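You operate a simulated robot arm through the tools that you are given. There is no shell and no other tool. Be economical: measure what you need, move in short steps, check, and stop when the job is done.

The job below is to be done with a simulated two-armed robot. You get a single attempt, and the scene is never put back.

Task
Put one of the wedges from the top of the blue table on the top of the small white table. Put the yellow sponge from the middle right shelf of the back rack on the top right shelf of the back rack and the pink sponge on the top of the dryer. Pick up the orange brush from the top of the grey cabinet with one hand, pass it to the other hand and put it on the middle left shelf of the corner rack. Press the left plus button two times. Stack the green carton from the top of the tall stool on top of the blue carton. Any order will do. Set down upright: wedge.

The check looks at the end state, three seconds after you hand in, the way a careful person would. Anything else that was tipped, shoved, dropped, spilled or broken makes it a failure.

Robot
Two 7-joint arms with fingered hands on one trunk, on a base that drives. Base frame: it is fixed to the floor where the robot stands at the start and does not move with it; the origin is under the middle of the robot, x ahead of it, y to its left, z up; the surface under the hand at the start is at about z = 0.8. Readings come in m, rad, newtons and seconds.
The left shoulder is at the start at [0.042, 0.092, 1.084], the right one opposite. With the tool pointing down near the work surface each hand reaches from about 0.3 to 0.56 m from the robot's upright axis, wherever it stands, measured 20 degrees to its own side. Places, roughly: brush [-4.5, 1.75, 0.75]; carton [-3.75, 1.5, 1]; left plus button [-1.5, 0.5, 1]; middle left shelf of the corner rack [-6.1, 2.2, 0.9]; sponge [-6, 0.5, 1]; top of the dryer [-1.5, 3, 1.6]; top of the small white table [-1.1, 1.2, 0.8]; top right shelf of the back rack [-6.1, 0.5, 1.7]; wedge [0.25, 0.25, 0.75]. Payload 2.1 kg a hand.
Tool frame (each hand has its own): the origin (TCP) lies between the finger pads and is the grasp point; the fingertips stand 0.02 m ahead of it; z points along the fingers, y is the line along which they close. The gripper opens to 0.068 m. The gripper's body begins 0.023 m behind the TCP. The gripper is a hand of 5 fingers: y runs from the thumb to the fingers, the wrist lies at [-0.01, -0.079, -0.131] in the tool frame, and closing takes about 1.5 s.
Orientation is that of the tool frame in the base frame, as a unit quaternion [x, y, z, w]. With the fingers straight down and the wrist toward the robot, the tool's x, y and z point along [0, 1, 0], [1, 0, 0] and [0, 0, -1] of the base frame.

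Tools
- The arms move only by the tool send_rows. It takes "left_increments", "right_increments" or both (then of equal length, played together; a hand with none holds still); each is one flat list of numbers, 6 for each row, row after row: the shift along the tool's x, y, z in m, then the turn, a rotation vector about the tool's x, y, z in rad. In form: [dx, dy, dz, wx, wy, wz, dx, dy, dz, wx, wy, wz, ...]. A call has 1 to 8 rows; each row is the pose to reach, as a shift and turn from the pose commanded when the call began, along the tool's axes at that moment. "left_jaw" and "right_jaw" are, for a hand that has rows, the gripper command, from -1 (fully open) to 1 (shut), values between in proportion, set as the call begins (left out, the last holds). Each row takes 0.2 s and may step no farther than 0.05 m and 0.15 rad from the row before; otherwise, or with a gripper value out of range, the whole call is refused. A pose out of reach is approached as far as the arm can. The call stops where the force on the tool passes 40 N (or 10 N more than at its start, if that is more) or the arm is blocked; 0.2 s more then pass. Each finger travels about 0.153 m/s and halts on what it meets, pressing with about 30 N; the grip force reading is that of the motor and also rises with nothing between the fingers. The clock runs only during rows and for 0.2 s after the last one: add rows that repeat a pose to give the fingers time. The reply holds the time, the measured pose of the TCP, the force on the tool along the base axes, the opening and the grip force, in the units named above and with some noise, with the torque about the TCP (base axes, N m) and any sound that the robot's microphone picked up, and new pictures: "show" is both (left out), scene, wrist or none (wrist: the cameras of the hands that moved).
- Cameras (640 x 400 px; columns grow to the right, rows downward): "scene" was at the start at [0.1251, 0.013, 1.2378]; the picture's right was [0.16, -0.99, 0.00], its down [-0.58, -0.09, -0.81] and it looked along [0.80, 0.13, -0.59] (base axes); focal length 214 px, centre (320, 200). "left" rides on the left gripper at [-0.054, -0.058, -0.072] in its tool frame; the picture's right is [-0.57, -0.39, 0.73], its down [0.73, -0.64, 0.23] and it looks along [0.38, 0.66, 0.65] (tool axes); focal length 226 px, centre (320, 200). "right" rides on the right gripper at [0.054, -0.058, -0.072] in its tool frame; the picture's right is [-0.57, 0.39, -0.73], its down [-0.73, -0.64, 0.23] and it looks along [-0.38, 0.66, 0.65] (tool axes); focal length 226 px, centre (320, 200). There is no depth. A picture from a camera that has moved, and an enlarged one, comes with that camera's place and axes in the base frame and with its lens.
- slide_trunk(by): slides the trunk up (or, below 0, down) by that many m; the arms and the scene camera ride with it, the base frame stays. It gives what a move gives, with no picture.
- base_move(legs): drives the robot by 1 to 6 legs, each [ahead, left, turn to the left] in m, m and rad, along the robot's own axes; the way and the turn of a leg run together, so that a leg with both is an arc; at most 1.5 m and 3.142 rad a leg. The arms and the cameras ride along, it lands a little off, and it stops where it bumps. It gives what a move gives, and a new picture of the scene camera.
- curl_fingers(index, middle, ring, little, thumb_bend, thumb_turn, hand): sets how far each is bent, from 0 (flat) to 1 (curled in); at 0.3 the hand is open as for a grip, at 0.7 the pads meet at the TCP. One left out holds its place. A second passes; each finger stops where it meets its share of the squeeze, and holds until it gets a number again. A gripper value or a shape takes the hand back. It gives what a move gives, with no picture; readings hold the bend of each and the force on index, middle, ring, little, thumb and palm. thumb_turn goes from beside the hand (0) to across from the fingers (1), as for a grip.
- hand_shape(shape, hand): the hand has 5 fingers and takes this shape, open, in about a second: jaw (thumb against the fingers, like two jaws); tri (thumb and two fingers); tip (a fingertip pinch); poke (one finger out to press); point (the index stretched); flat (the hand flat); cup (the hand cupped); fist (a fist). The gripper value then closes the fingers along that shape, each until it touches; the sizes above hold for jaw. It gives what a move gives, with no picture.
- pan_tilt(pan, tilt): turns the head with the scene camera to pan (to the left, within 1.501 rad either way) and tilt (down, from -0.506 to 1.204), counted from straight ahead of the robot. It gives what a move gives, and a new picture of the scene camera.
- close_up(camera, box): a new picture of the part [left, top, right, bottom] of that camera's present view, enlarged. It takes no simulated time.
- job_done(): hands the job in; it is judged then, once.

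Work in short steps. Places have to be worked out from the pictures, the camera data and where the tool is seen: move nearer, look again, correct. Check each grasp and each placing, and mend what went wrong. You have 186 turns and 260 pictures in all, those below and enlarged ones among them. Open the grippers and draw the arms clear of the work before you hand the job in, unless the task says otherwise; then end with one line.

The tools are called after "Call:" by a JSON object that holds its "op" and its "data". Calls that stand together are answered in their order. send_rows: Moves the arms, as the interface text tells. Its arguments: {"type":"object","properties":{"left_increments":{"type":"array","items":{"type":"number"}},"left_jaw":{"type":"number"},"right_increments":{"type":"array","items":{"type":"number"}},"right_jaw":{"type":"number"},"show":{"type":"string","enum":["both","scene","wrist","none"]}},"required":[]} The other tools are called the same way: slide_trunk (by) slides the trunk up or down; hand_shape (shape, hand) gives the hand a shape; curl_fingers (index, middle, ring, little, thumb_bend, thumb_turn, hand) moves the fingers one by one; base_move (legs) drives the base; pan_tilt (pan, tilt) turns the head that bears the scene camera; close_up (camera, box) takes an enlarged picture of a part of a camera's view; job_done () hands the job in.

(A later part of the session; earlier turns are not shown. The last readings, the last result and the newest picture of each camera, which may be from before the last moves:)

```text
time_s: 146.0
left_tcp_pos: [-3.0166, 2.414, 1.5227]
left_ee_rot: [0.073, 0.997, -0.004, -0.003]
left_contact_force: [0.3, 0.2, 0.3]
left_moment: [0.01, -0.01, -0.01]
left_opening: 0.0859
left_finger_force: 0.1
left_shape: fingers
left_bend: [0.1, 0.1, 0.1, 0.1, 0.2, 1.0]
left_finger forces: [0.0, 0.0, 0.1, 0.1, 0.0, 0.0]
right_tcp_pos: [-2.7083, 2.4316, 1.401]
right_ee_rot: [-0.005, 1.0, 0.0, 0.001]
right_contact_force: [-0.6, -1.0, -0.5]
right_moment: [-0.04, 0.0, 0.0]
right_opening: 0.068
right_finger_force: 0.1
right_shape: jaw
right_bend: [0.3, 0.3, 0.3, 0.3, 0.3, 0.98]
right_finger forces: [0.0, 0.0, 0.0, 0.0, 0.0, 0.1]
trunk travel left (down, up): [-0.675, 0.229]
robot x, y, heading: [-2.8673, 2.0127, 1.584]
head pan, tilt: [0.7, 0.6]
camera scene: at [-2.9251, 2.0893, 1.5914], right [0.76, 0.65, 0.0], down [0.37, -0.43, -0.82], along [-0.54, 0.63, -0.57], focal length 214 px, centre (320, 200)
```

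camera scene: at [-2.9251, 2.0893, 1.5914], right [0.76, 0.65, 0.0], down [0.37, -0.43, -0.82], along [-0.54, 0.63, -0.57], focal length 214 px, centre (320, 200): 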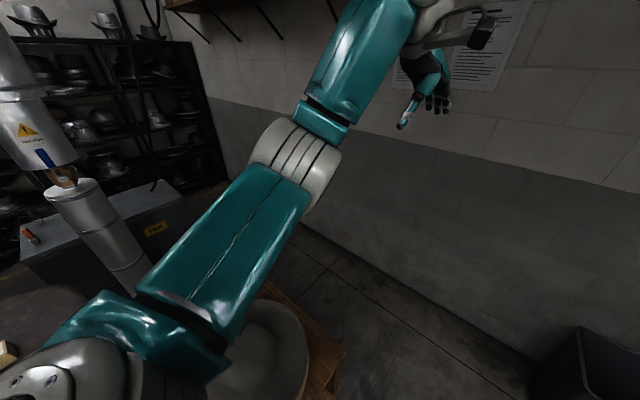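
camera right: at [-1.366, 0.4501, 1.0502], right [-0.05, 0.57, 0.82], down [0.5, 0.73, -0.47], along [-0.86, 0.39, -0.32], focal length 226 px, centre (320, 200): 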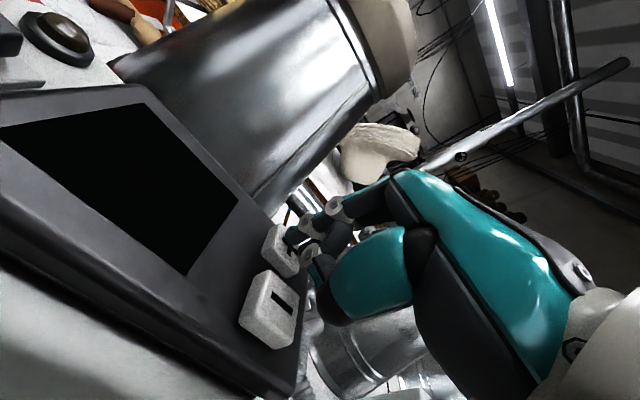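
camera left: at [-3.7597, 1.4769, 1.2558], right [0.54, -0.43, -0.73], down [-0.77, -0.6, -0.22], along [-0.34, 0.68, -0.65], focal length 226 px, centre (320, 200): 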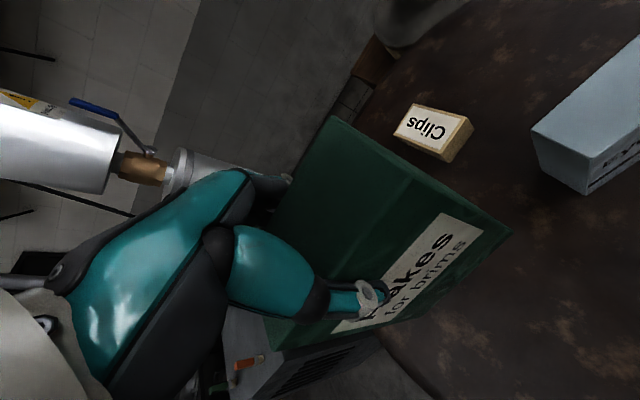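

Nothing knocked over. The passage along the wall (y 2.46–3.22) is narrow, so I'll travel it facing south with the arms over the low stool: turn around, back to y≈2.83, strafe west.

Call:
{"op": "base_move", "data": {"legs": [[0, 0, 1.57], [0, 0, 1.57], [-0.82, 0, 0], [0, -0.8, 0]]}}

Call:
{"op": "pan_tilt", "data": {"pan": -0.9, "tilt": 0.5}}

```text
time_s: 161.9
left_tcp_pos: [-3.5179, 2.42, 1.5234]
left_ee_rot: [0.998, -0.068, 0.003, -0.004]
left_contact_force: [-0.4, -0.2, 0.2]
left_moment: [-0.01, 0.02, -0.01]
left_opening: 0.0856
left_finger_force: 0.1
left_shape: fingers
left_bend: [0.1, 0.1, 0.1, 0.1, 0.2, 1.0]
left_finger forces: [0.1, 0.0, 0.0, 0.0, 0.0, 0.1]
right_tcp_pos: [-3.8271, 2.4009, 1.4019]
right_ee_rot: [1.0, 0.01, 0.0, 0.0]
right_contact_force: [0.8, 0.1, -0.1]
right_moment: [0.0, 0.0, -0.01]
right_opening: 0.068
right_finger_force: 0.0
right_shape: jaw
right_bend: [0.3, 0.3, 0.3, 0.3, 0.3, 0.98]
right_finger forces: [0.0, 0.0, 0.0, 0.0, 0.0, 0.0]
trunk travel left (down, up): [-0.675, 0.229]
robot x, y, heading: [-3.6714, 2.8243, -1.552]
head pan, tilt: [0.7, 0.6]
camera scene: at [-3.6155, 2.7431, 1.5914], right [-0.75, -0.66, 0.0], down [-0.37, 0.43, -0.83], along [0.54, -0.62, -0.56], focal length 214 px, centre (320, 200)
```

scene: 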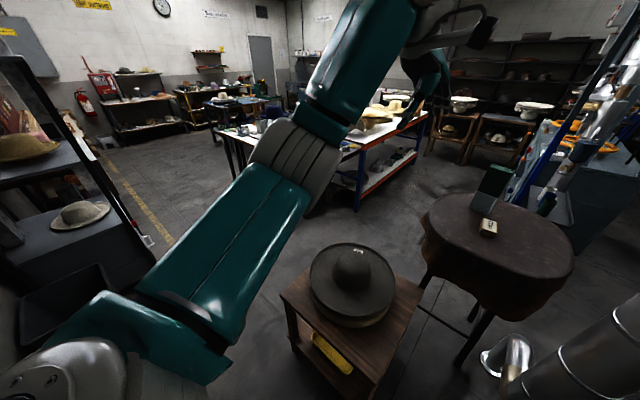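

```text
time_s: 163.6
left_tcp_pos: [-3.517, 2.42, 1.523]
left_ee_rot: [0.998, -0.067, 0.003, -0.004]
left_contact_force: [-0.4, -1.1, -0.1]
left_moment: [0.0, -0.01, -0.03]
left_opening: 0.0858
left_finger_force: 0.0
left_shape: fingers
left_bend: [0.1, 0.1, 0.1, 0.1, 0.2, 1.0]
left_finger forces: [0.1, 0.0, 0.0, 0.0, 0.0, 0.0]
right_tcp_pos: [-3.8277, 2.4007, 1.4019]
right_ee_rot: [1.0, 0.01, 0.0, 0.0]
right_contact_force: [-0.3, 0.1, 0.0]
right_moment: [0.01, 0.0, -0.01]
right_opening: 0.0679
right_finger_force: 0.1
right_shape: jaw
right_bend: [0.3, 0.3, 0.3, 0.3, 0.3, 0.98]
right_finger forces: [0.0, 0.0, 0.0, 0.1, 0.1, 0.0]
trunk travel left (down, up): [-0.675, 0.229]
robot x, y, heading: [-3.6755, 2.8229, -1.55]
head pan, tilt: [-0.901, 0.499]
camera scene: at [-3.7435, 2.7516, 1.6005], right [-0.64, 0.77, 0.0], down [0.37, 0.3, -0.88], along [-0.68, -0.56, -0.48], focal length 214 px, centre (320, 200)
```

scene: 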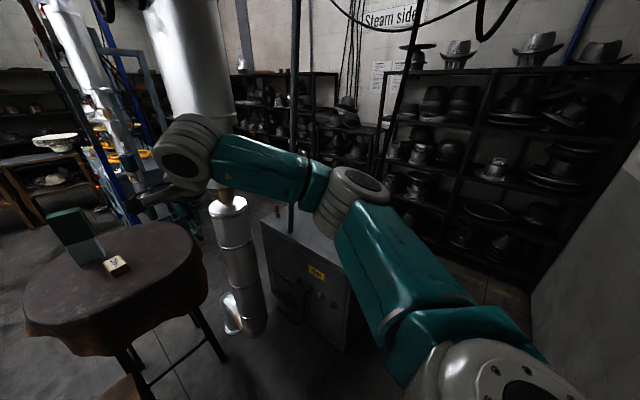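

Brush triangulates to ≈[-4.505, 1.755, 0.86] on the cabinet (x −4.65…−4.3, y 1.63…2.33). I'll pull both hands in to clear the duct, then strafe west to x≈-5.0.

Call:
{"op": "send_rows", "data": {"left_increments": [0, -0.04, 0, 0, 0, 0, 0, -0.08, 0, 0, 0, 0, 0, -0.11, 0, 0, 0, 0], "right_increments": [0, -0.04, 0, 0, 0, 0, 0, -0.08, 0, 0, 0, 0, 0, -0.12, 0, 0, 0, 0], "show": "none"}}

Call:
{"op": "base_move", "data": {"legs": [[0, -0.7, 0], [0, -0.68, 0]]}}

Call:
{"op": "pan_tilt", "data": {"pan": 0.5, "tilt": 0.7}}

```text
time_s: 164.4
left_tcp_pos: [-3.5045, 2.5314, 1.5238]
left_ee_rot: [0.998, -0.068, 0.003, -0.004]
left_contact_force: [0.2, -0.3, 0.1]
left_moment: [0.02, 0.0, 0.04]
left_opening: 0.086
left_finger_force: 0.1
left_shape: fingers
left_bend: [0.1, 0.1, 0.1, 0.1, 0.2, 1.0]
left_finger forces: [0.0, 0.0, 0.0, 0.0, 0.0, 0.1]
right_tcp_pos: [-3.8298, 2.5219, 1.4022]
right_ee_rot: [1.0, 0.008, 0.0, 0.001]
right_contact_force: [-0.4, 0.1, 0.5]
right_moment: [-0.01, 0.02, -0.03]
right_opening: 0.0679
right_finger_force: 0.1
right_shape: jaw
right_bend: [0.3, 0.3, 0.3, 0.3, 0.3, 0.98]
right_finger forces: [0.0, 0.0, 0.0, 0.0, 0.0, 0.0]
trunk travel left (down, up): [-0.675, 0.229]
robot x, y, heading: [-3.6763, 2.8236, -1.554]
head pan, tilt: [-0.901, 0.499]
```

```text
time_s: 171.6
left_tcp_pos: [-4.8958, 2.5006, 1.5252]
left_ee_rot: [0.998, -0.07, 0.002, -0.005]
left_contact_force: [-0.3, 0.2, 1.1]
left_moment: [0.02, 0.0, 0.0]
left_opening: 0.0858
left_finger_force: 0.2
left_shape: fingers
left_bend: [0.1, 0.1, 0.1, 0.1, 0.2, 1.0]
left_finger forces: [0.1, 0.0, 0.0, 0.0, 0.0, 0.0]
right_tcp_pos: [-5.2211, 2.4938, 1.4006]
right_ee_rot: [1.0, 0.008, 0.001, 0.0]
right_contact_force: [0.4, -0.1, 0.2]
right_moment: [0.03, 0.02, 0.02]
right_opening: 0.0677
right_finger_force: 0.0
right_shape: jaw
right_bend: [0.3, 0.3, 0.3, 0.3, 0.3, 0.98]
right_finger forces: [0.1, 0.0, 0.0, 0.0, 0.0, 0.0]
trunk travel left (down, up): [-0.675, 0.229]
robot x, y, heading: [-5.0606, 2.7961, -1.555]
head pan, tilt: [-0.901, 0.499]
camera scene: at [-5.1342, 2.7245, 1.6005], right [-0.63, 0.77, 0.0], down [0.37, 0.3, -0.88], along [-0.68, -0.56, -0.48], focal length 214 px, centre (320, 200)
```

scene: 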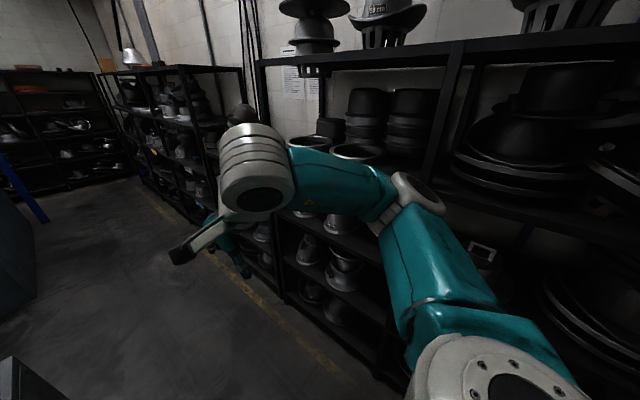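

```text
time_s: 173.1
left_tcp_pos: [-4.8947, 2.5013, 1.5246]
left_ee_rot: [0.998, -0.07, 0.002, -0.005]
left_contact_force: [0.2, 0.0, -1.2]
left_moment: [0.0, -0.03, 0.01]
left_opening: 0.0859
left_finger_force: 0.0
left_shape: fingers
left_bend: [0.1, 0.1, 0.1, 0.1, 0.2, 1.0]
left_finger forces: [0.0, 0.0, 0.1, 0.1, 0.0, 0.0]
right_tcp_pos: [-5.2219, 2.4934, 1.3998]
right_ee_rot: [1.0, 0.008, 0.0, 0.0]
right_contact_force: [-0.3, 0.2, 2.0]
right_moment: [0.01, -0.03, -0.01]
right_opening: 0.0679
right_finger_force: 0.1
right_shape: jaw
right_bend: [0.3, 0.3, 0.3, 0.3, 0.3, 0.98]
right_finger forces: [0.0, 0.0, 0.0, 0.0, 0.0, 0.0]
trunk travel left (down, up): [-0.675, 0.229]
robot x, y, heading: [-5.0604, 2.7937, -1.561]
head pan, tilt: [0.499, 0.7]
camera scene: at [-5.0214, 2.7083, 1.5828], right [-0.87, -0.49, 0.0], down [-0.32, 0.56, -0.76], along [0.38, -0.67, -0.64], focal length 214 px, centre (320, 200)
```

scene: 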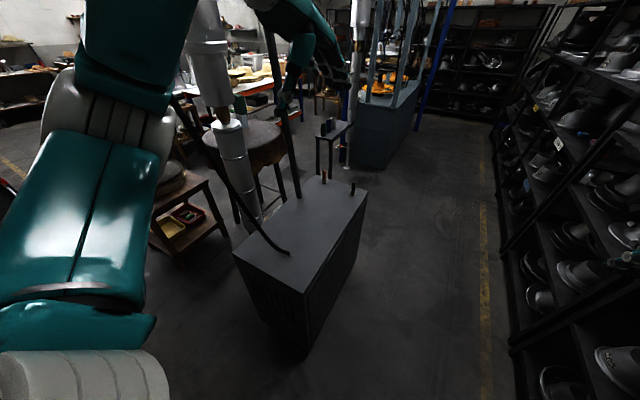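

Cabinet with two small brushes at its far end visible. Zoom in.

Call:
{"op": "close_up", "data": {"camera": "scene", "box": [220, 150, 400, 310]}}

```text
2.50 times, centred on (310, 230) of scene
camera zoom: at [-5.0214, 2.7083, 1.5828], right [-0.87, -0.49, 0.0], down [-0.32, 0.56, -0.76], along [0.38, -0.67, -0.64], focal length 536 px, centre (345, 125)
```

zoom: 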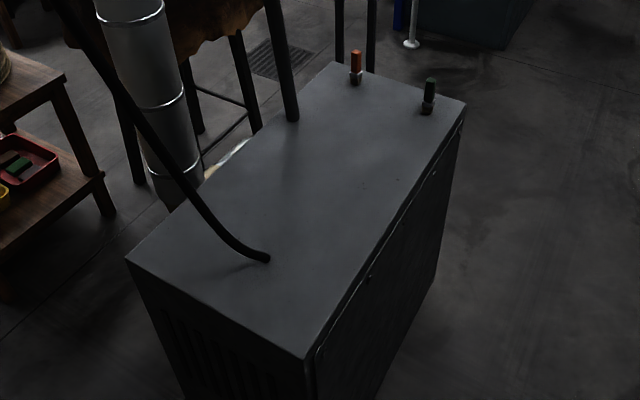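

Both brushes stand upright; orange one at ≈[-4.506, 1.75], base z≈0.81, about 0.1 m tall. Let me look at the corner rack to plan the hand-over and placement.

Call:
{"op": "pan_tilt", "data": {"pan": -1.1, "tilt": 0.5}}

Call:
{"op": "close_up", "data": {"camera": "scene", "box": [120, 0, 440, 200]}}

```text
time_s: 174.8
left_tcp_pos: [-4.895, 2.5008, 1.5247]
left_ee_rot: [0.998, -0.07, 0.004, -0.005]
left_contact_force: [-0.4, 0.3, 0.2]
left_moment: [-0.03, 0.01, -0.02]
left_opening: 0.0858
left_finger_force: 0.1
left_shape: fingers
left_bend: [0.1, 0.1, 0.1, 0.1, 0.2, 1.0]
left_finger forces: [0.1, 0.1, 0.0, 0.0, 0.1, 0.0]
right_tcp_pos: [-5.2216, 2.494, 1.4013]
right_ee_rot: [1.0, 0.008, 0.0, 0.0]
right_contact_force: [0.3, 0.8, 0.1]
right_moment: [0.0, -0.02, -0.02]
right_opening: 0.0681
right_finger_force: 0.1
right_shape: jaw
right_bend: [0.3, 0.3, 0.3, 0.3, 0.3, 0.98]
right_finger forces: [0.0, 0.1, 0.0, 0.0, 0.1, 0.0]
trunk travel left (down, up): [-0.675, 0.229]
robot x, y, heading: [-5.062, 2.7943, -1.556]
head pan, tilt: [-1.1, 0.499]
camera scene: at [-5.1436, 2.7395, 1.6005], right [-0.47, 0.88, 0.0], down [0.42, 0.22, -0.88], along [-0.78, -0.41, -0.48], focal length 214 px, centre (320, 200)
```

scene: 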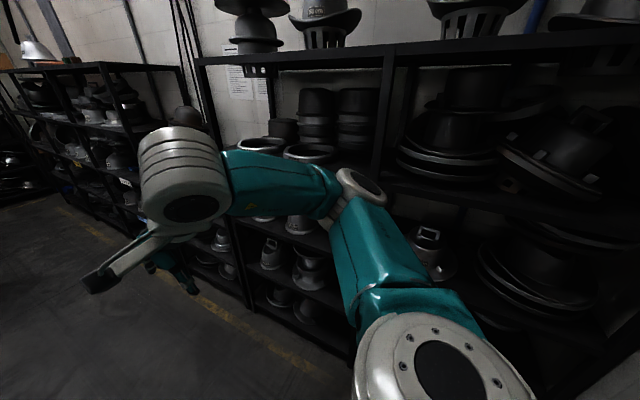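

```text
2.00 times, centred on (280, 100) of scene
camera zoom: at [-5.1436, 2.7395, 1.6005], right [-0.47, 0.88, 0.0], down [0.42, 0.22, -0.88], along [-0.78, -0.41, -0.48], focal length 429 px, centre (400, 400)
```

zoom: 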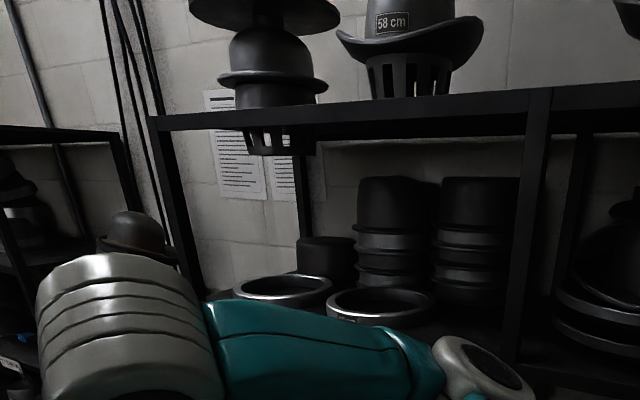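

I'll move to a more open spot ([-5.15, 2.45]) and turn to face the corner rack.

Call:
{"op": "base_move", "data": {"legs": [[0, -0.1, 0], [0.35, 0, 0], [0, 0, -1.57]]}}

Call:
{"op": "pan_tilt", "data": {"pan": 0.35, "tilt": 0.5}}

```text
time_s: 181.7
left_tcp_pos: [-5.4497, 2.2786, 1.5241]
left_ee_rot: [-0.656, 0.755, -0.005, 0.001]
left_contact_force: [0.0, 0.5, -0.3]
left_moment: [0.01, -0.02, 0.01]
left_opening: 0.0855
left_finger_force: 0.1
left_shape: fingers
left_bend: [0.1, 0.1, 0.1, 0.1, 0.2, 1.0]
left_finger forces: [0.0, 0.1, 0.1, 0.0, 0.0, 0.1]
right_tcp_pos: [-5.4583, 2.6041, 1.401]
right_ee_rot: [0.713, -0.701, 0.0, 0.0]
right_contact_force: [-0.3, 0.1, 0.0]
right_moment: [0.02, 0.0, 0.01]
right_opening: 0.0679
right_finger_force: 0.0
right_shape: jaw
right_bend: [0.3, 0.3, 0.3, 0.3, 0.3, 0.98]
right_finger forces: [0.0, 0.0, 0.0, 0.0, 0.0, 0.0]
trunk travel left (down, up): [-0.675, 0.229]
robot x, y, heading: [-5.154, 2.443, -3.123]
head pan, tilt: [-1.1, 0.499]
camera scene: at [-5.2124, 2.5253, 1.6005], right [0.88, 0.47, 0.0], down [0.22, -0.42, -0.88], along [-0.41, 0.78, -0.48], focal length 214 px, centre (320, 200)
```

scene: 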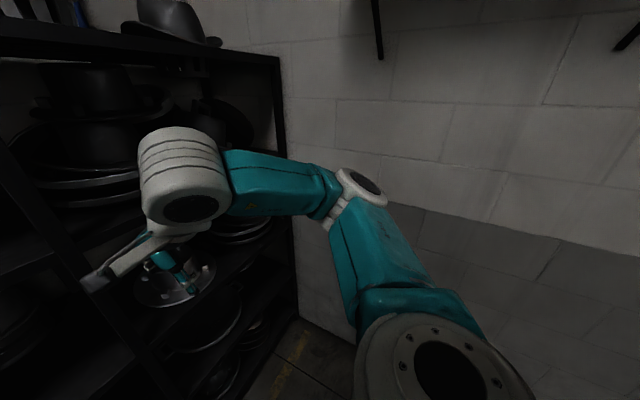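

```text
time_s: 183.2
left_tcp_pos: [-5.4504, 2.2789, 1.5249]
left_ee_rot: [-0.656, 0.755, -0.005, 0.0]
left_contact_force: [0.4, 0.5, -0.5]
left_moment: [-0.04, 0.0, 0.01]
left_opening: 0.0859
left_finger_force: 0.1
left_shape: fingers
left_bend: [0.1, 0.1, 0.1, 0.1, 0.2, 1.0]
left_finger forces: [0.0, 0.0, 0.1, 0.1, 0.1, 0.1]
right_tcp_pos: [-5.4582, 2.604, 1.4016]
right_ee_rot: [0.713, -0.701, 0.0, 0.0]
right_contact_force: [-0.2, -0.1, -0.1]
right_moment: [0.01, 0.02, 0.01]
right_opening: 0.0678
right_finger_force: 0.1
right_shape: jaw
right_bend: [0.3, 0.3, 0.3, 0.3, 0.3, 0.98]
right_finger forces: [0.0, 0.0, 0.0, 0.0, 0.1, 0.1]
trunk travel left (down, up): [-0.675, 0.229]
robot x, y, heading: [-5.1552, 2.4485, -3.122]
head pan, tilt: [0.351, 0.499]
camera scene: at [-5.2546, 2.4122, 1.6005], right [-0.36, 0.93, 0.0], down [0.45, 0.17, -0.88], along [-0.82, -0.32, -0.48], focal length 214 px, centre (320, 200)
```

scene: 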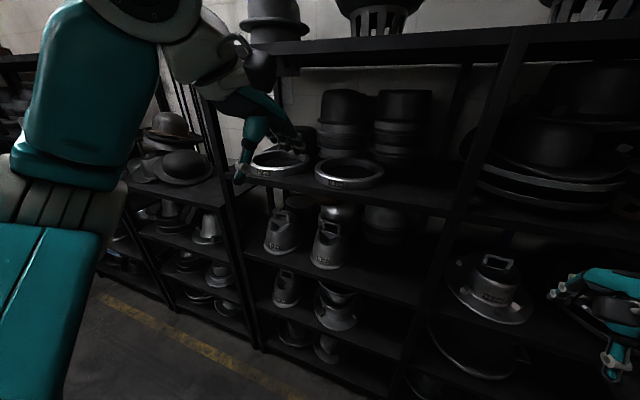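

Call:
{"op": "close_up", "data": {"camera": "scene", "box": [200, 80, 480, 300]}}

```text
1.82 times, centred on (340, 190) of scene
camera zoom: at [-5.2546, 2.4122, 1.6005], right [-0.36, 0.93, 0.0], down [0.45, 0.17, -0.88], along [-0.82, -0.32, -0.48], focal length 390 px, centre (284, 218)
```

zoom: 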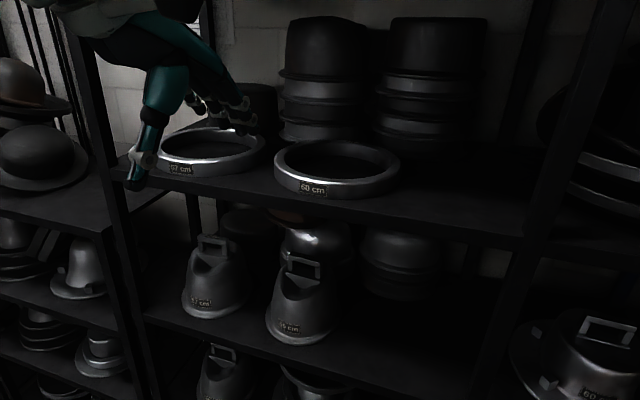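

Middle-left shelf is at z≈0.92 with the next shelf at ≈1.27; there's a free spot front-right near [-5.95, 2.43]. For the brush I'll stand south of the cabinet: strafe south, turn north, strafe east.

Call:
{"op": "base_move", "data": {"legs": [[0, 1.25, 0], [0, 0, -1.59], [0, -0.62, 0]]}}

Call:
{"op": "pan_tilt", "data": {"pan": 0, "tilt": 0.7}}

```text
time_s: 196.5
left_tcp_pos: [-4.6748, 1.4823, 1.5252]
left_ee_rot: [0.079, 0.997, -0.005, -0.003]
left_contact_force: [0.0, -0.1, -0.6]
left_moment: [-0.02, 0.01, 0.05]
left_opening: 0.0857
left_finger_force: 0.1
left_shape: fingers
left_bend: [0.1, 0.1, 0.1, 0.1, 0.2, 1.0]
left_finger forces: [0.1, 0.0, 0.0, 0.0, 0.0, 0.0]
right_tcp_pos: [-4.35, 1.4826, 1.4018]
right_ee_rot: [0.002, 1.0, 0.0, 0.0]
right_contact_force: [-0.6, 1.0, 0.1]
right_moment: [0.0, 0.0, 0.02]
right_opening: 0.068
right_finger_force: 0.0
right_shape: jaw
right_bend: [0.3, 0.3, 0.3, 0.3, 0.3, 0.98]
right_finger forces: [0.0, 0.0, 0.0, 0.1, 0.0, 0.1]
trunk travel left (down, up): [-0.675, 0.229]
robot x, y, heading: [-4.5159, 1.1847, 1.567]
head pan, tilt: [0.351, 0.499]
camera scene: at [-4.5458, 1.2814, 1.6005], right [0.94, 0.34, 0.0], down [0.16, -0.45, -0.88], along [-0.3, 0.83, -0.48], focal length 214 px, centre (320, 200)
```

scene: 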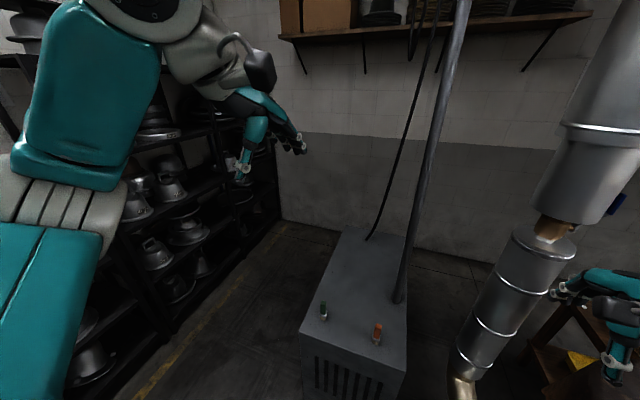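

```text
time_s: 197.4
left_tcp_pos: [-4.6756, 1.4815, 1.5256]
left_ee_rot: [0.08, 0.997, -0.004, -0.002]
left_contact_force: [-0.4, -0.6, 0.4]
left_moment: [-0.01, -0.02, -0.01]
left_opening: 0.086
left_finger_force: 0.1
left_shape: fingers
left_bend: [0.1, 0.1, 0.1, 0.1, 0.2, 1.0]
left_finger forces: [0.0, 0.0, 0.0, 0.1, 0.0, 0.1]
right_tcp_pos: [-4.3494, 1.4825, 1.4029]
right_ee_rot: [0.001, 1.0, 0.0, 0.0]
right_contact_force: [-0.6, 0.5, -0.3]
right_moment: [0.01, 0.01, -0.03]
right_opening: 0.0678
right_finger_force: 0.1
right_shape: jaw
right_bend: [0.3, 0.3, 0.3, 0.3, 0.3, 0.98]
right_finger forces: [0.0, 0.1, 0.1, 0.0, 0.0, 0.0]
trunk travel left (down, up): [-0.675, 0.229]
robot x, y, heading: [-4.5136, 1.1836, 1.567]
head pan, tilt: [0.0, 0.7]
camera scene: at [-4.5151, 1.2808, 1.5828], right [1.0, 0.0, 0.0], down [0.0, -0.64, -0.77], along [0.0, 0.77, -0.64], focal length 214 px, centre (320, 200)
```

scene: 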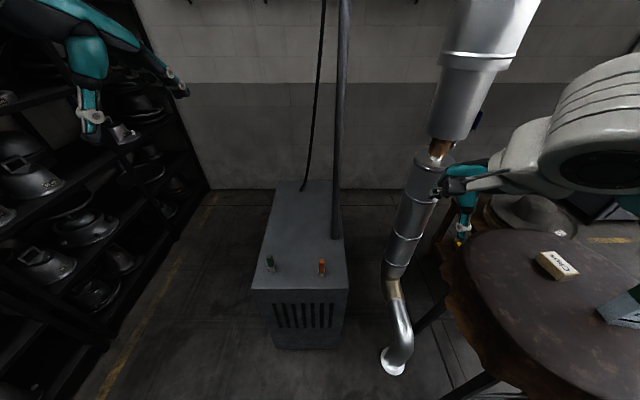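

Good view. Zoom in on the brushes.

Call:
{"op": "close_up", "data": {"camera": "scene", "box": [240, 230, 360, 310]}}

```text
5.00 times, centred on (300, 270) of scene
camera zoom: at [-4.5151, 1.2808, 1.5828], right [1.0, 0.0, 0.0], down [0.0, -0.64, -0.77], along [0.0, 0.77, -0.64], focal length 1072 px, centre (420, -150)
```

zoom: 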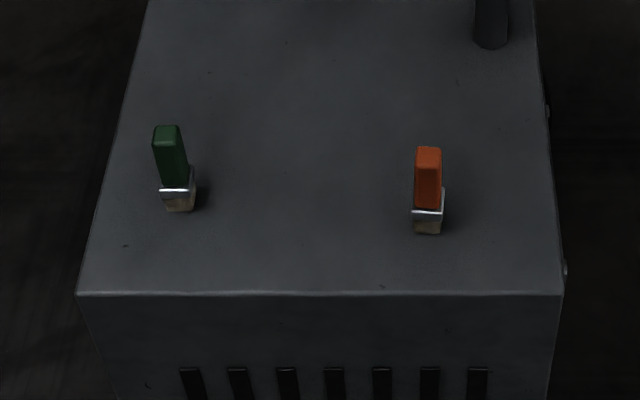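

Orange brush: ≈[-4.509, 1.745], base z 0.81, top ≈0.91, handle ~0.02×0.013. I'll lower the trunk, step forward 0.1 m, set the left jaw, and place the left hand above it.

Call:
{"op": "hand_shape", "data": {"hand": "left", "shape": "jaw"}}

Call:
{"op": "base_move", "data": {"legs": [[0.1, 0, 0]]}}

Call:
{"op": "slide_trunk", "data": {"by": -0.2}}

Call:
{"op": "send_rows", "data": {"left_increments": [-0.023, 0.032, 0.025, 0, 0, -0.03, -0.046, 0.064, 0.05, 0, 0, -0.06, -0.069, 0.096, 0.075, 0, 0, -0.09, -0.092, 0.127, 0.1, 0, 0, -0.12, -0.115, 0.158, 0.125, 0, 0, -0.15, -0.138, 0.19, 0.15, 0, 0, -0.16, -0.138, 0.19, 0.19, 0, 0, -0.16, -0.138, 0.19, 0.23, 0, 0, -0.16], "left_jaw": -1, "show": "both"}}

```text
time_s: 198.3
left_tcp_pos: [-4.6765, 1.483, 1.5247]
left_ee_rot: [0.079, 0.997, -0.004, -0.003]
left_contact_force: [-0.2, 0.2, 0.6]
left_moment: [-0.02, -0.01, 0.01]
left_opening: 0.0679
left_finger_force: 0.1
left_shape: jaw
left_bend: [0.3, 0.3, 0.3, 0.3, 0.3, 0.98]
left_finger forces: [0.0, 0.1, 0.1, 0.0, 0.1, 0.1]
right_tcp_pos: [-4.3498, 1.4834, 1.4005]
right_ee_rot: [0.001, 1.0, 0.0, 0.0]
right_contact_force: [0.2, -0.3, -0.5]
right_moment: [0.02, -0.01, -0.02]
right_opening: 0.0678
right_finger_force: 0.2
right_shape: jaw
right_bend: [0.3, 0.3, 0.3, 0.3, 0.3, 0.98]
right_finger forces: [0.1, 0.0, 0.0, 0.0, 0.0, 0.1]
trunk travel left (down, up): [-0.675, 0.229]
robot x, y, heading: [-4.5156, 1.1805, 1.564]
head pan, tilt: [0.0, 0.7]
```

```text
time_s: 199.4
left_tcp_pos: [-4.6746, 1.5839, 1.5238]
left_ee_rot: [0.08, 0.997, -0.004, -0.004]
left_contact_force: [-0.6, 0.8, 0.0]
left_moment: [-0.06, -0.01, -0.02]
left_opening: 0.0682
left_finger_force: 0.0
left_shape: jaw
left_bend: [0.3, 0.3, 0.3, 0.3, 0.3, 0.98]
left_finger forces: [0.0, 0.1, 0.0, 0.0, 0.0, 0.0]
right_tcp_pos: [-4.349, 1.5829, 1.4009]
right_ee_rot: [0.003, 1.0, -0.001, 0.0]
right_contact_force: [0.8, 0.1, 0.9]
right_moment: [0.01, 0.0, 0.02]
right_opening: 0.0681
right_finger_force: 0.0
right_shape: jaw
right_bend: [0.3, 0.3, 0.3, 0.3, 0.3, 0.98]
right_finger forces: [0.0, 0.1, 0.1, 0.0, 0.0, 0.1]
trunk travel left (down, up): [-0.675, 0.229]
robot x, y, heading: [-4.5165, 1.2835, 1.565]
head pan, tilt: [0.0, 0.7]
camera scene: at [-4.5147, 1.3815, 1.5827], right [1.0, 0.0, 0.0], down [0.0, -0.65, -0.76], along [0.0, 0.76, -0.65], focal length 214 px, centre (320, 200)
```

scene: 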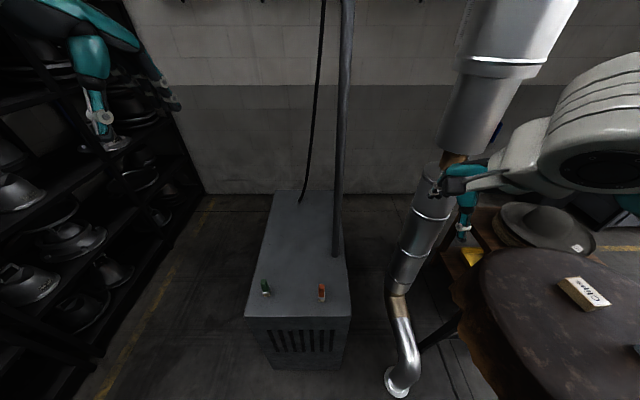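

```text
time_s: 201.6
left_tcp_pos: [-4.676, 1.5817, 1.3252]
left_ee_rot: [0.08, 0.997, -0.005, -0.003]
left_contact_force: [-0.7, 0.2, -0.1]
left_moment: [-0.01, 0.01, 0.02]
left_opening: 0.0679
left_finger_force: 0.1
left_shape: jaw
left_bend: [0.3, 0.3, 0.3, 0.3, 0.3, 0.98]
left_finger forces: [0.1, 0.0, 0.1, 0.0, 0.0, 0.0]
right_tcp_pos: [-4.3494, 1.581, 1.2024]
right_ee_rot: [0.003, 1.0, -0.001, 0.0]
right_contact_force: [0.3, -0.7, -0.4]
right_moment: [0.01, -0.02, 0.0]
right_opening: 0.0679
right_finger_force: 0.1
right_shape: jaw
right_bend: [0.3, 0.3, 0.3, 0.3, 0.3, 0.98]
right_finger forces: [0.1, 0.1, 0.0, 0.0, 0.0, 0.0]
trunk travel left (down, up): [-0.475, 0.429]
robot x, y, heading: [-4.5135, 1.287, 1.565]
head pan, tilt: [0.0, 0.7]
```

```text
time_s: 203.4
left_tcp_pos: [-4.509, 1.7468, 1.0906]
left_ee_rot: [-0.001, 1.0, -0.003, -0.004]
left_contact_force: [0.4, -1.0, 0.2]
left_moment: [-0.02, 0.0, 0.02]
left_opening: 0.068
left_finger_force: 0.0
left_shape: jaw
left_bend: [0.3, 0.3, 0.3, 0.3, 0.3, 0.98]
left_finger forces: [0.0, 0.0, 0.1, 0.0, 0.1, 0.1]
right_tcp_pos: [-4.3492, 1.5817, 1.2016]
right_ee_rot: [0.004, 1.0, 0.0, 0.0]
right_contact_force: [0.1, -0.5, -0.4]
right_moment: [-0.03, 0.0, 0.04]
right_opening: 0.0676
right_finger_force: 0.1
right_shape: jaw
right_bend: [0.3, 0.3, 0.3, 0.3, 0.3, 0.98]
right_finger forces: [0.1, 0.1, 0.1, 0.0, 0.1, 0.0]
trunk travel left (down, up): [-0.475, 0.429]
robot x, y, heading: [-4.514, 1.2806, 1.565]
head pan, tilt: [0.0, 0.7]
camera scene: at [-4.5146, 1.3902, 1.3824], right [1.0, 0.0, 0.0], down [0.0, -0.64, -0.76], along [0.0, 0.76, -0.64], focal length 214 px, centre (320, 200)
camera left: at [-4.4549, 1.6883, 1.1633], right [0.56, -0.39, -0.73], down [-0.73, -0.64, -0.22], along [-0.38, 0.66, -0.65], focal length 226 px, centre (320, 200)
```

scene: 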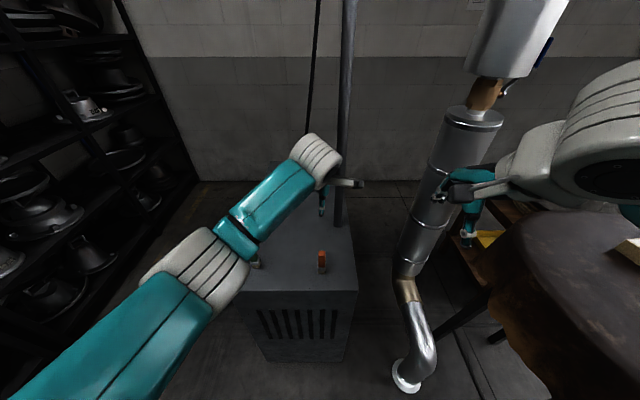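
left: 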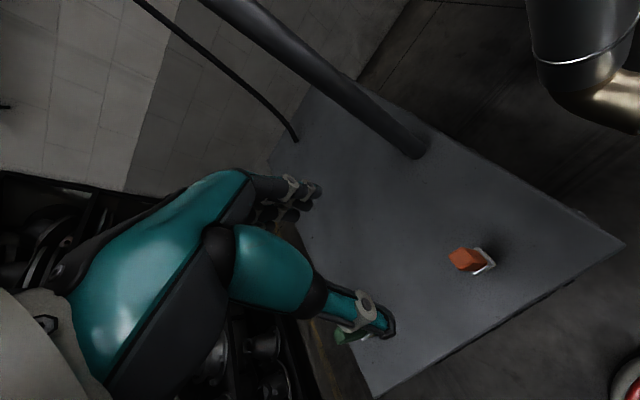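

Brush is within 6 mm of the TCP axis. Descend to z≈0.90 with a small correction.

Call:
{"op": "send_rows", "data": {"left_increments": [-0.004, -0.004, 0.04, 0, 0, 0, -0.004, -0.004, 0.08, 0, 0, 0, -0.004, -0.004, 0.12, 0, 0, 0, -0.004, -0.004, 0.15, 0, 0, 0, -0.004, -0.004, 0.175, 0, 0, 0, -0.004, -0.004, 0.19, 0, 0, 0], "show": "both"}}

```text
time_s: 204.8
left_tcp_pos: [-4.5128, 1.7337, 0.9036]
left_ee_rot: [0.001, 1.0, -0.004, -0.004]
left_contact_force: [0.3, 0.2, 0.4]
left_moment: [0.0, -0.01, 0.01]
left_opening: 0.0679
left_finger_force: 0.1
left_shape: jaw
left_bend: [0.3, 0.3, 0.3, 0.3, 0.3, 0.98]
left_finger forces: [0.1, 0.0, 0.0, 0.0, 0.1, 0.0]
left hand out of reach, approached as far as the arm can: row 6
right_tcp_pos: [-4.3491, 1.5823, 1.2018]
right_ee_rot: [0.002, 1.0, 0.0, 0.0]
right_contact_force: [0.0, -0.6, -0.3]
right_moment: [0.01, 0.04, 0.0]
right_opening: 0.0679
right_finger_force: 0.1
right_shape: jaw
right_bend: [0.3, 0.3, 0.3, 0.3, 0.3, 0.98]
right_finger forces: [0.0, 0.0, 0.0, 0.1, 0.0, 0.0]
trunk travel left (down, up): [-0.475, 0.429]
robot x, y, heading: [-4.5159, 1.2853, 1.565]
head pan, tilt: [0.0, 0.7]
camera scene: at [-4.5146, 1.3902, 1.3824], right [1.0, 0.0, 0.0], down [0.0, -0.64, -0.76], along [0.0, 0.76, -0.64], focal length 214 px, centre (320, 200)
camera left: at [-4.4588, 1.6754, 0.9752], right [0.56, -0.39, -0.73], down [-0.74, -0.64, -0.22], along [-0.38, 0.66, -0.65], focal length 226 px, centre (320, 200)
```

scene: 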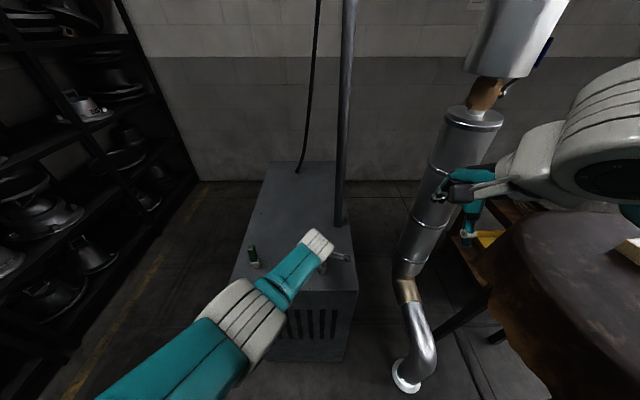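
left: 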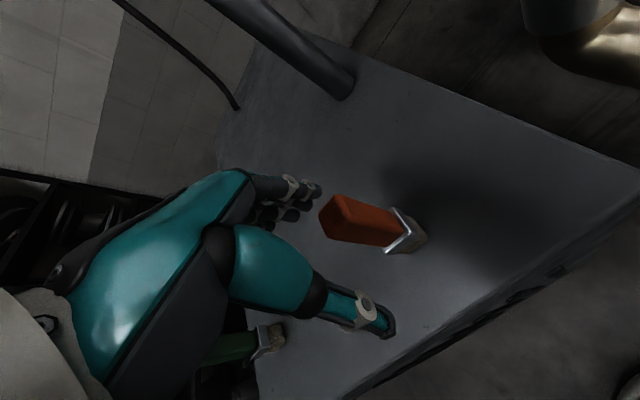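

The brush is between thumb and fingers. Close.

Call:
{"op": "send_rows", "data": {"left_increments": [0, 0, 0, 0, 0, 0, 0, 0, 0, 0, 0, 0, 0, 0, 0, 0, 0, 0, 0, 0, 0, 0, 0, 0, 0, 0, 0, 0, 0, 0, 0, 0, 0, 0, 0, 0, 0, 0, 0, 0, 0, 0, 0, 0, 0, 0, 0, 0], "left_jaw": 1, "show": "wrist"}}

```text
time_s: 206.6
left_tcp_pos: [-4.5132, 1.7344, 0.9025]
left_ee_rot: [0.0, 1.0, -0.004, -0.003]
left_contact_force: [0.4, -0.6, -0.7]
left_moment: [-0.01, 0.04, 0.03]
left_opening: 0.0167
left_finger_force: 30.2
left_shape: jaw
left_bend: [0.72, 0.71, 0.7, 0.7, 0.85, 1.0]
left_finger forces: [19.4, 4.5, 0.0, 0.1, 19.4, 0.1]
right_tcp_pos: [-4.3492, 1.5822, 1.2018]
right_ee_rot: [0.002, 1.0, -0.001, 0.0]
right_contact_force: [-0.1, -0.9, 0.0]
right_moment: [0.02, 0.0, -0.01]
right_opening: 0.0675
right_finger_force: 0.2
right_shape: jaw
right_bend: [0.3, 0.3, 0.3, 0.3, 0.3, 0.98]
right_finger forces: [0.0, 0.0, 0.0, 0.0, 0.1, 0.0]
trunk travel left (down, up): [-0.475, 0.429]
robot x, y, heading: [-4.516, 1.2871, 1.565]
head pan, tilt: [0.0, 0.7]
camera left: at [-4.4588, 1.6754, 0.9753], right [0.56, -0.39, -0.73], down [-0.73, -0.64, -0.22], along [-0.38, 0.66, -0.65], focal length 226 px, centre (320, 200)
```

left: 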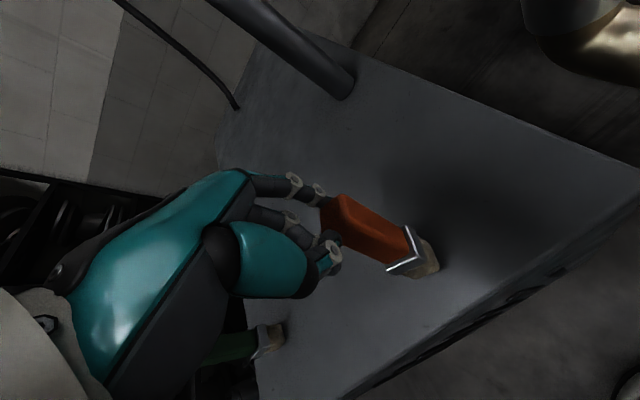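

Held by index and thumb. Lift and inspect.

Call:
{"op": "send_rows", "data": {"left_increments": [0, 0, -0.02, 0, 0, 0, 0, 0, -0.05, 0, 0, 0, 0, -0.01, -0.09, 0, 0, 0, 0, -0.02, -0.13, 0, 0, 0, 0, -0.04, -0.17, 0, 0, 0, 0, -0.06, -0.21, 0, 0, 0, 0, -0.09, -0.25, 0, 0, 0, 0, -0.12, -0.28, 0, 0, 0], "show": "both"}}

Call:
{"op": "close_up", "data": {"camera": "scene", "box": [220, 60, 420, 240]}}

```text
time_s: 208.4
left_tcp_pos: [-4.5077, 1.6585, 1.1446]
left_ee_rot: [0.0, 1.0, -0.003, -0.002]
left_contact_force: [0.8, -0.1, -0.5]
left_moment: [0.04, -0.01, 0.02]
left_opening: 0.0166
left_finger_force: 29.6
left_shape: jaw
left_bend: [0.73, 0.71, 0.7, 0.7, 0.86, 1.0]
left_finger forces: [18.9, 1.6, 0.1, 0.0, 21.2, 0.0]
left hand out of reach, approached as far as the arm can: row 7, 8
right_tcp_pos: [-4.348, 1.5816, 1.2011]
right_ee_rot: [0.003, 1.0, 0.0, 0.0]
right_contact_force: [0.4, -0.5, 0.4]
right_moment: [0.01, -0.01, 0.01]
right_opening: 0.068
right_finger_force: 0.1
right_shape: jaw
right_bend: [0.3, 0.3, 0.3, 0.3, 0.3, 0.98]
right_finger forces: [0.0, 0.0, 0.0, 0.1, 0.0, 0.0]
trunk travel left (down, up): [-0.475, 0.429]
robot x, y, heading: [-4.5144, 1.283, 1.566]
head pan, tilt: [0.0, 0.7]
camera scene: at [-4.5142, 1.39, 1.3824], right [1.0, 0.0, 0.0], down [0.0, -0.64, -0.76], along [0.0, 0.76, -0.64], focal length 214 px, centre (320, 200)
camera left: at [-4.4536, 1.6015, 1.2165], right [0.56, -0.39, -0.73], down [-0.73, -0.64, -0.22], along [-0.38, 0.66, -0.65], focal length 226 px, centre (320, 200)
```

scene: 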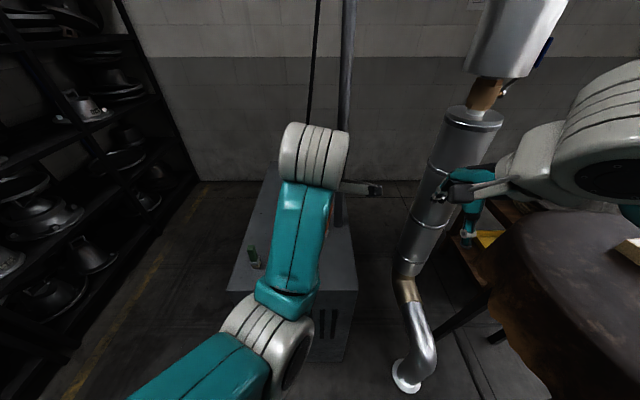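
left: 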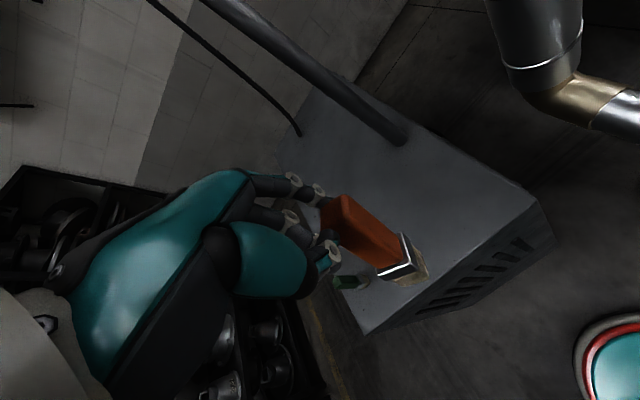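

```text
2.22 times, centred on (320, 150) of scene
camera zoom: at [-4.5142, 1.39, 1.3824], right [1.0, 0.0, 0.0], down [0.0, -0.64, -0.76], along [0.0, 0.76, -0.64], focal length 477 px, centre (320, 311)
```

zoom: 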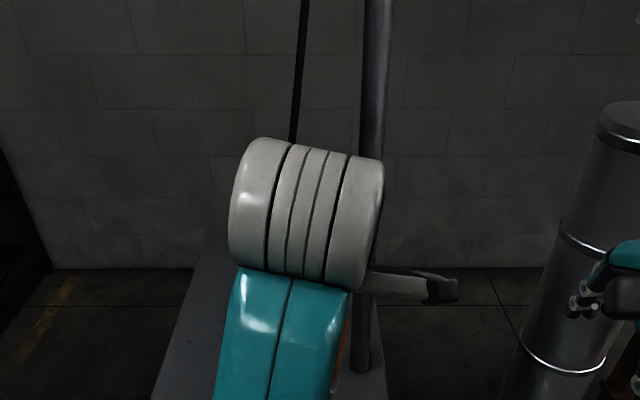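

Brush is held in the left pinch, near vertical, bottom ≈1.05. I'll turn the right hand so it points left (index up) at the brush's lower half height, staying 0.16 m to its right.

Call:
{"op": "send_rows", "data": {"right_increments": [-0.002, 0.01, 0.0135, 0, 0.143, 0, -0.0045, 0.0195, 0.027, 0, 0.286, 0, -0.007, 0.029, 0.0405, 0, 0.429, 0, -0.009, 0.039, 0.054, 0, 0.572, 0, -0.011, 0.049, 0.0675, 0, 0.715, 0, -0.0135, 0.0585, 0.081, 0, 0.858, 0, -0.016, 0.068, 0.0945, 0, 1.001, 0, -0.018, 0.078, 0.108, 0, 1.144, 0], "right_jaw": -1, "show": "none"}}

Call:
{"op": "send_rows", "data": {"right_increments": [0, 0, 0, 0, 0.143, 0, 0, 0, 0, 0, 0.286, 0, 0, 0, 0, 0, 0.427, 0, 0, 0, 0, 0, 0.427, 0], "show": "both"}}

```text
time_s: 210.2
left_tcp_pos: [-4.5078, 1.6595, 1.1441]
left_ee_rot: [0.0, 1.0, -0.003, -0.003]
left_contact_force: [0.3, -1.8, 0.0]
left_moment: [-0.03, 0.0, -0.02]
left_opening: 0.0156
left_finger_force: 29.4
left_shape: jaw
left_bend: [0.73, 0.71, 0.7, 0.7, 0.86, 1.0]
left_finger forces: [18.6, 0.1, 0.0, 0.0, 21.9, 0.1]
right_tcp_pos: [-4.3294, 1.6601, 1.093]
right_ee_rot: [0.002, 0.84, 0.002, -0.543]
right_contact_force: [0.1, -0.5, -0.1]
right_moment: [0.0, 0.02, -0.01]
right_opening: 0.0678
right_finger_force: 0.0
right_shape: jaw
right_bend: [0.3, 0.3, 0.3, 0.3, 0.3, 0.98]
right_finger forces: [0.0, 0.0, 0.0, 0.0, 0.1, 0.0]
trunk travel left (down, up): [-0.475, 0.429]
robot x, y, heading: [-4.5125, 1.2814, 1.567]
head pan, tilt: [0.0, 0.7]
```

```text
time_s: 211.2
left_tcp_pos: [-4.5089, 1.6593, 1.144]
left_ee_rot: [0.0, 1.0, -0.004, -0.003]
left_contact_force: [0.2, -0.9, -0.6]
left_moment: [-0.02, -0.01, 0.02]
left_opening: 0.0151
left_finger_force: 29.5
left_shape: jaw
left_bend: [0.73, 0.71, 0.7, 0.7, 0.87, 1.0]
left_finger forces: [18.0, 0.0, 0.0, 0.1, 21.1, 0.1]
right_tcp_pos: [-4.33, 1.6596, 1.0932]
right_ee_rot: [-0.002, -0.706, -0.001, 0.708]
right_contact_force: [0.0, 0.2, 0.8]
right_moment: [0.02, -0.02, -0.01]
right_opening: 0.0681
right_finger_force: 0.2
right_shape: jaw
right_bend: [0.3, 0.3, 0.3, 0.3, 0.3, 0.98]
right_finger forces: [0.1, 0.0, 0.1, 0.1, 0.0, 0.0]
trunk travel left (down, up): [-0.475, 0.429]
robot x, y, heading: [-4.5138, 1.2824, 1.564]
head pan, tilt: [0.0, 0.7]
camera scene: at [-4.5145, 1.3901, 1.3824], right [1.0, 0.0, 0.0], down [0.0, -0.64, -0.76], along [0.0, 0.76, -0.64], focal length 214 px, centre (320, 200)
camera right: at [-4.2588, 1.6016, 1.1467], right [0.73, 0.38, -0.57], down [-0.23, -0.64, -0.73], along [-0.64, 0.67, -0.38], focal length 226 px, centre (320, 200)
```

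scene: 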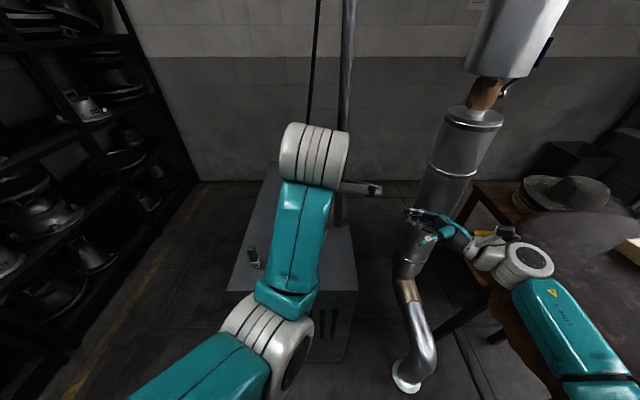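
right: 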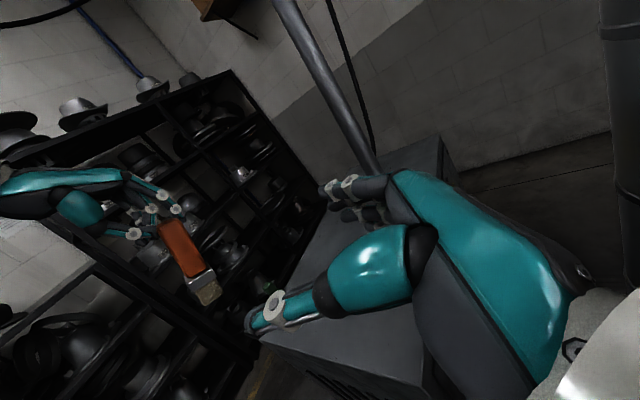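

From the right hand camera the brush tilts ~14° (bottom toward -x). I'll counter-rotate the left hand to make it vertical before passing.

Call:
{"op": "send_rows", "data": {"left_increments": [0, 0, 0, 0, -0.12, 0, 0, 0, 0, 0, -0.24, 0, 0, 0, 0, 0, -0.24, 0], "show": "none"}}

Call:
{"op": "close_up", "data": {"camera": "right", "box": [60, 120, 380, 360]}}

```text
time_s: 212.0
left_tcp_pos: [-4.508, 1.6603, 1.1435]
left_ee_rot: [-0.001, 0.993, -0.005, 0.117]
left_contact_force: [-0.9, 0.2, 0.1]
left_moment: [-0.03, 0.01, 0.0]
left_opening: 0.0153
left_finger_force: 30.1
left_shape: jaw
left_bend: [0.73, 0.71, 0.7, 0.7, 0.87, 1.0]
left_finger forces: [17.8, 0.0, 0.0, 0.0, 21.3, 0.0]
right_tcp_pos: [-4.3316, 1.6602, 1.0927]
right_ee_rot: [-0.001, -0.707, -0.002, 0.707]
right_contact_force: [0.1, -0.2, 0.5]
right_moment: [-0.03, 0.0, 0.01]
right_opening: 0.0677
right_finger_force: 0.1
right_shape: jaw
right_bend: [0.3, 0.3, 0.3, 0.3, 0.3, 0.98]
right_finger forces: [0.1, 0.0, 0.0, 0.0, 0.0, 0.1]
trunk travel left (down, up): [-0.475, 0.429]
robot x, y, heading: [-4.5137, 1.2809, 1.564]
head pan, tilt: [0.0, 0.7]
```

```text
1.67 times, centred on (220, 240) of right
camera zoom: at [-4.2589, 1.6016, 1.1469], right [0.73, 0.38, -0.57], down [-0.23, -0.64, -0.73], along [-0.64, 0.67, -0.38], focal length 377 px, centre (487, 133)
```

zoom: 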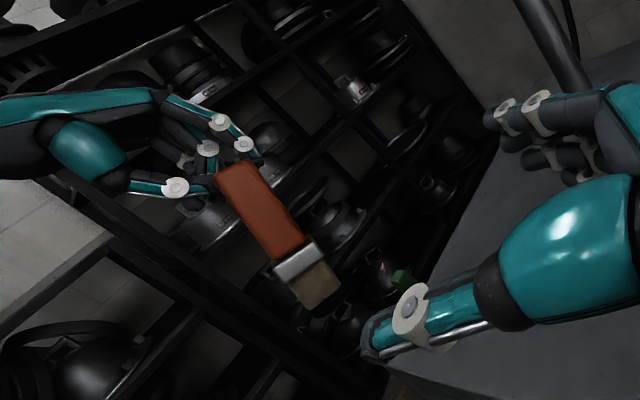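

The remaining tilt is mostly in y (~18°). I'll tilt the right hand to match the brush axis, drop 12 mm, and advance part-way.

Call:
{"op": "send_rows", "data": {"right_increments": [-0.006, 0, 0.03, 0, 0, 0.14, -0.012, 0, 0.06, 0, 0, 0.28, -0.012, 0, 0.09, 0, 0, 0.28, -0.012, 0, 0.11, 0, 0, 0.28], "show": "both"}}

```text
time_s: 213.0
left_tcp_pos: [-4.5093, 1.6607, 1.1437]
left_ee_rot: [-0.001, 0.993, -0.005, 0.116]
left_contact_force: [-0.6, -0.2, -0.7]
left_moment: [0.0, 0.03, -0.02]
left_opening: 0.0152
left_finger_force: 30.0
left_shape: jaw
left_bend: [0.73, 0.71, 0.7, 0.7, 0.87, 1.0]
left_finger forces: [17.8, 0.0, 0.0, 0.0, 21.3, 0.1]
right_tcp_pos: [-4.4403, 1.6601, 1.0827]
right_ee_rot: [-0.1, -0.7, 0.096, 0.701]
right_contact_force: [0.1, -0.8, -0.2]
right_moment: [0.02, 0.0, 0.02]
right_opening: 0.0681
right_finger_force: 0.0
right_shape: jaw
right_bend: [0.3, 0.3, 0.3, 0.3, 0.3, 0.98]
right_finger forces: [0.0, 0.0, 0.0, 0.1, 0.0, 0.1]
trunk travel left (down, up): [-0.475, 0.429]
robot x, y, heading: [-4.512, 1.2806, 1.567]
head pan, tilt: [0.0, 0.7]
camera scene: at [-4.5146, 1.3902, 1.3824], right [1.0, 0.0, 0.0], down [0.0, -0.64, -0.76], along [0.0, 0.76, -0.64], focal length 214 px, centre (320, 200)
camera right: at [-4.3689, 1.619, 1.149], right [0.73, 0.21, -0.65], down [-0.23, -0.82, -0.53], along [-0.64, 0.54, -0.55], focal length 226 px, centre (320, 200)
```

scene: 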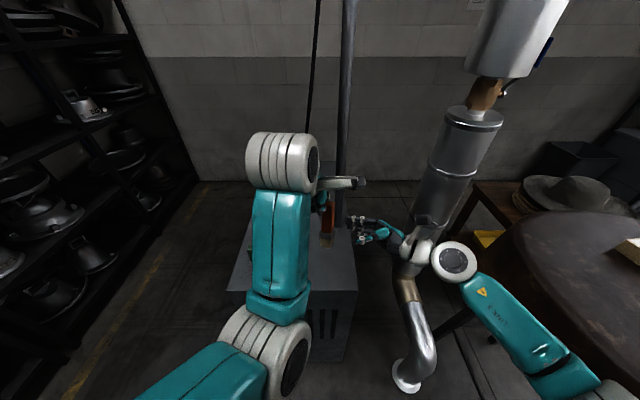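
right: 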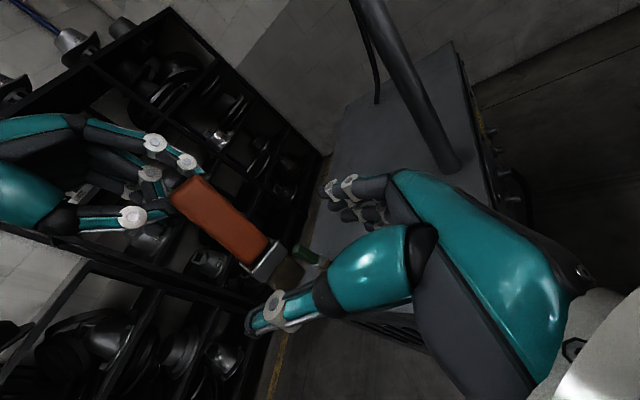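

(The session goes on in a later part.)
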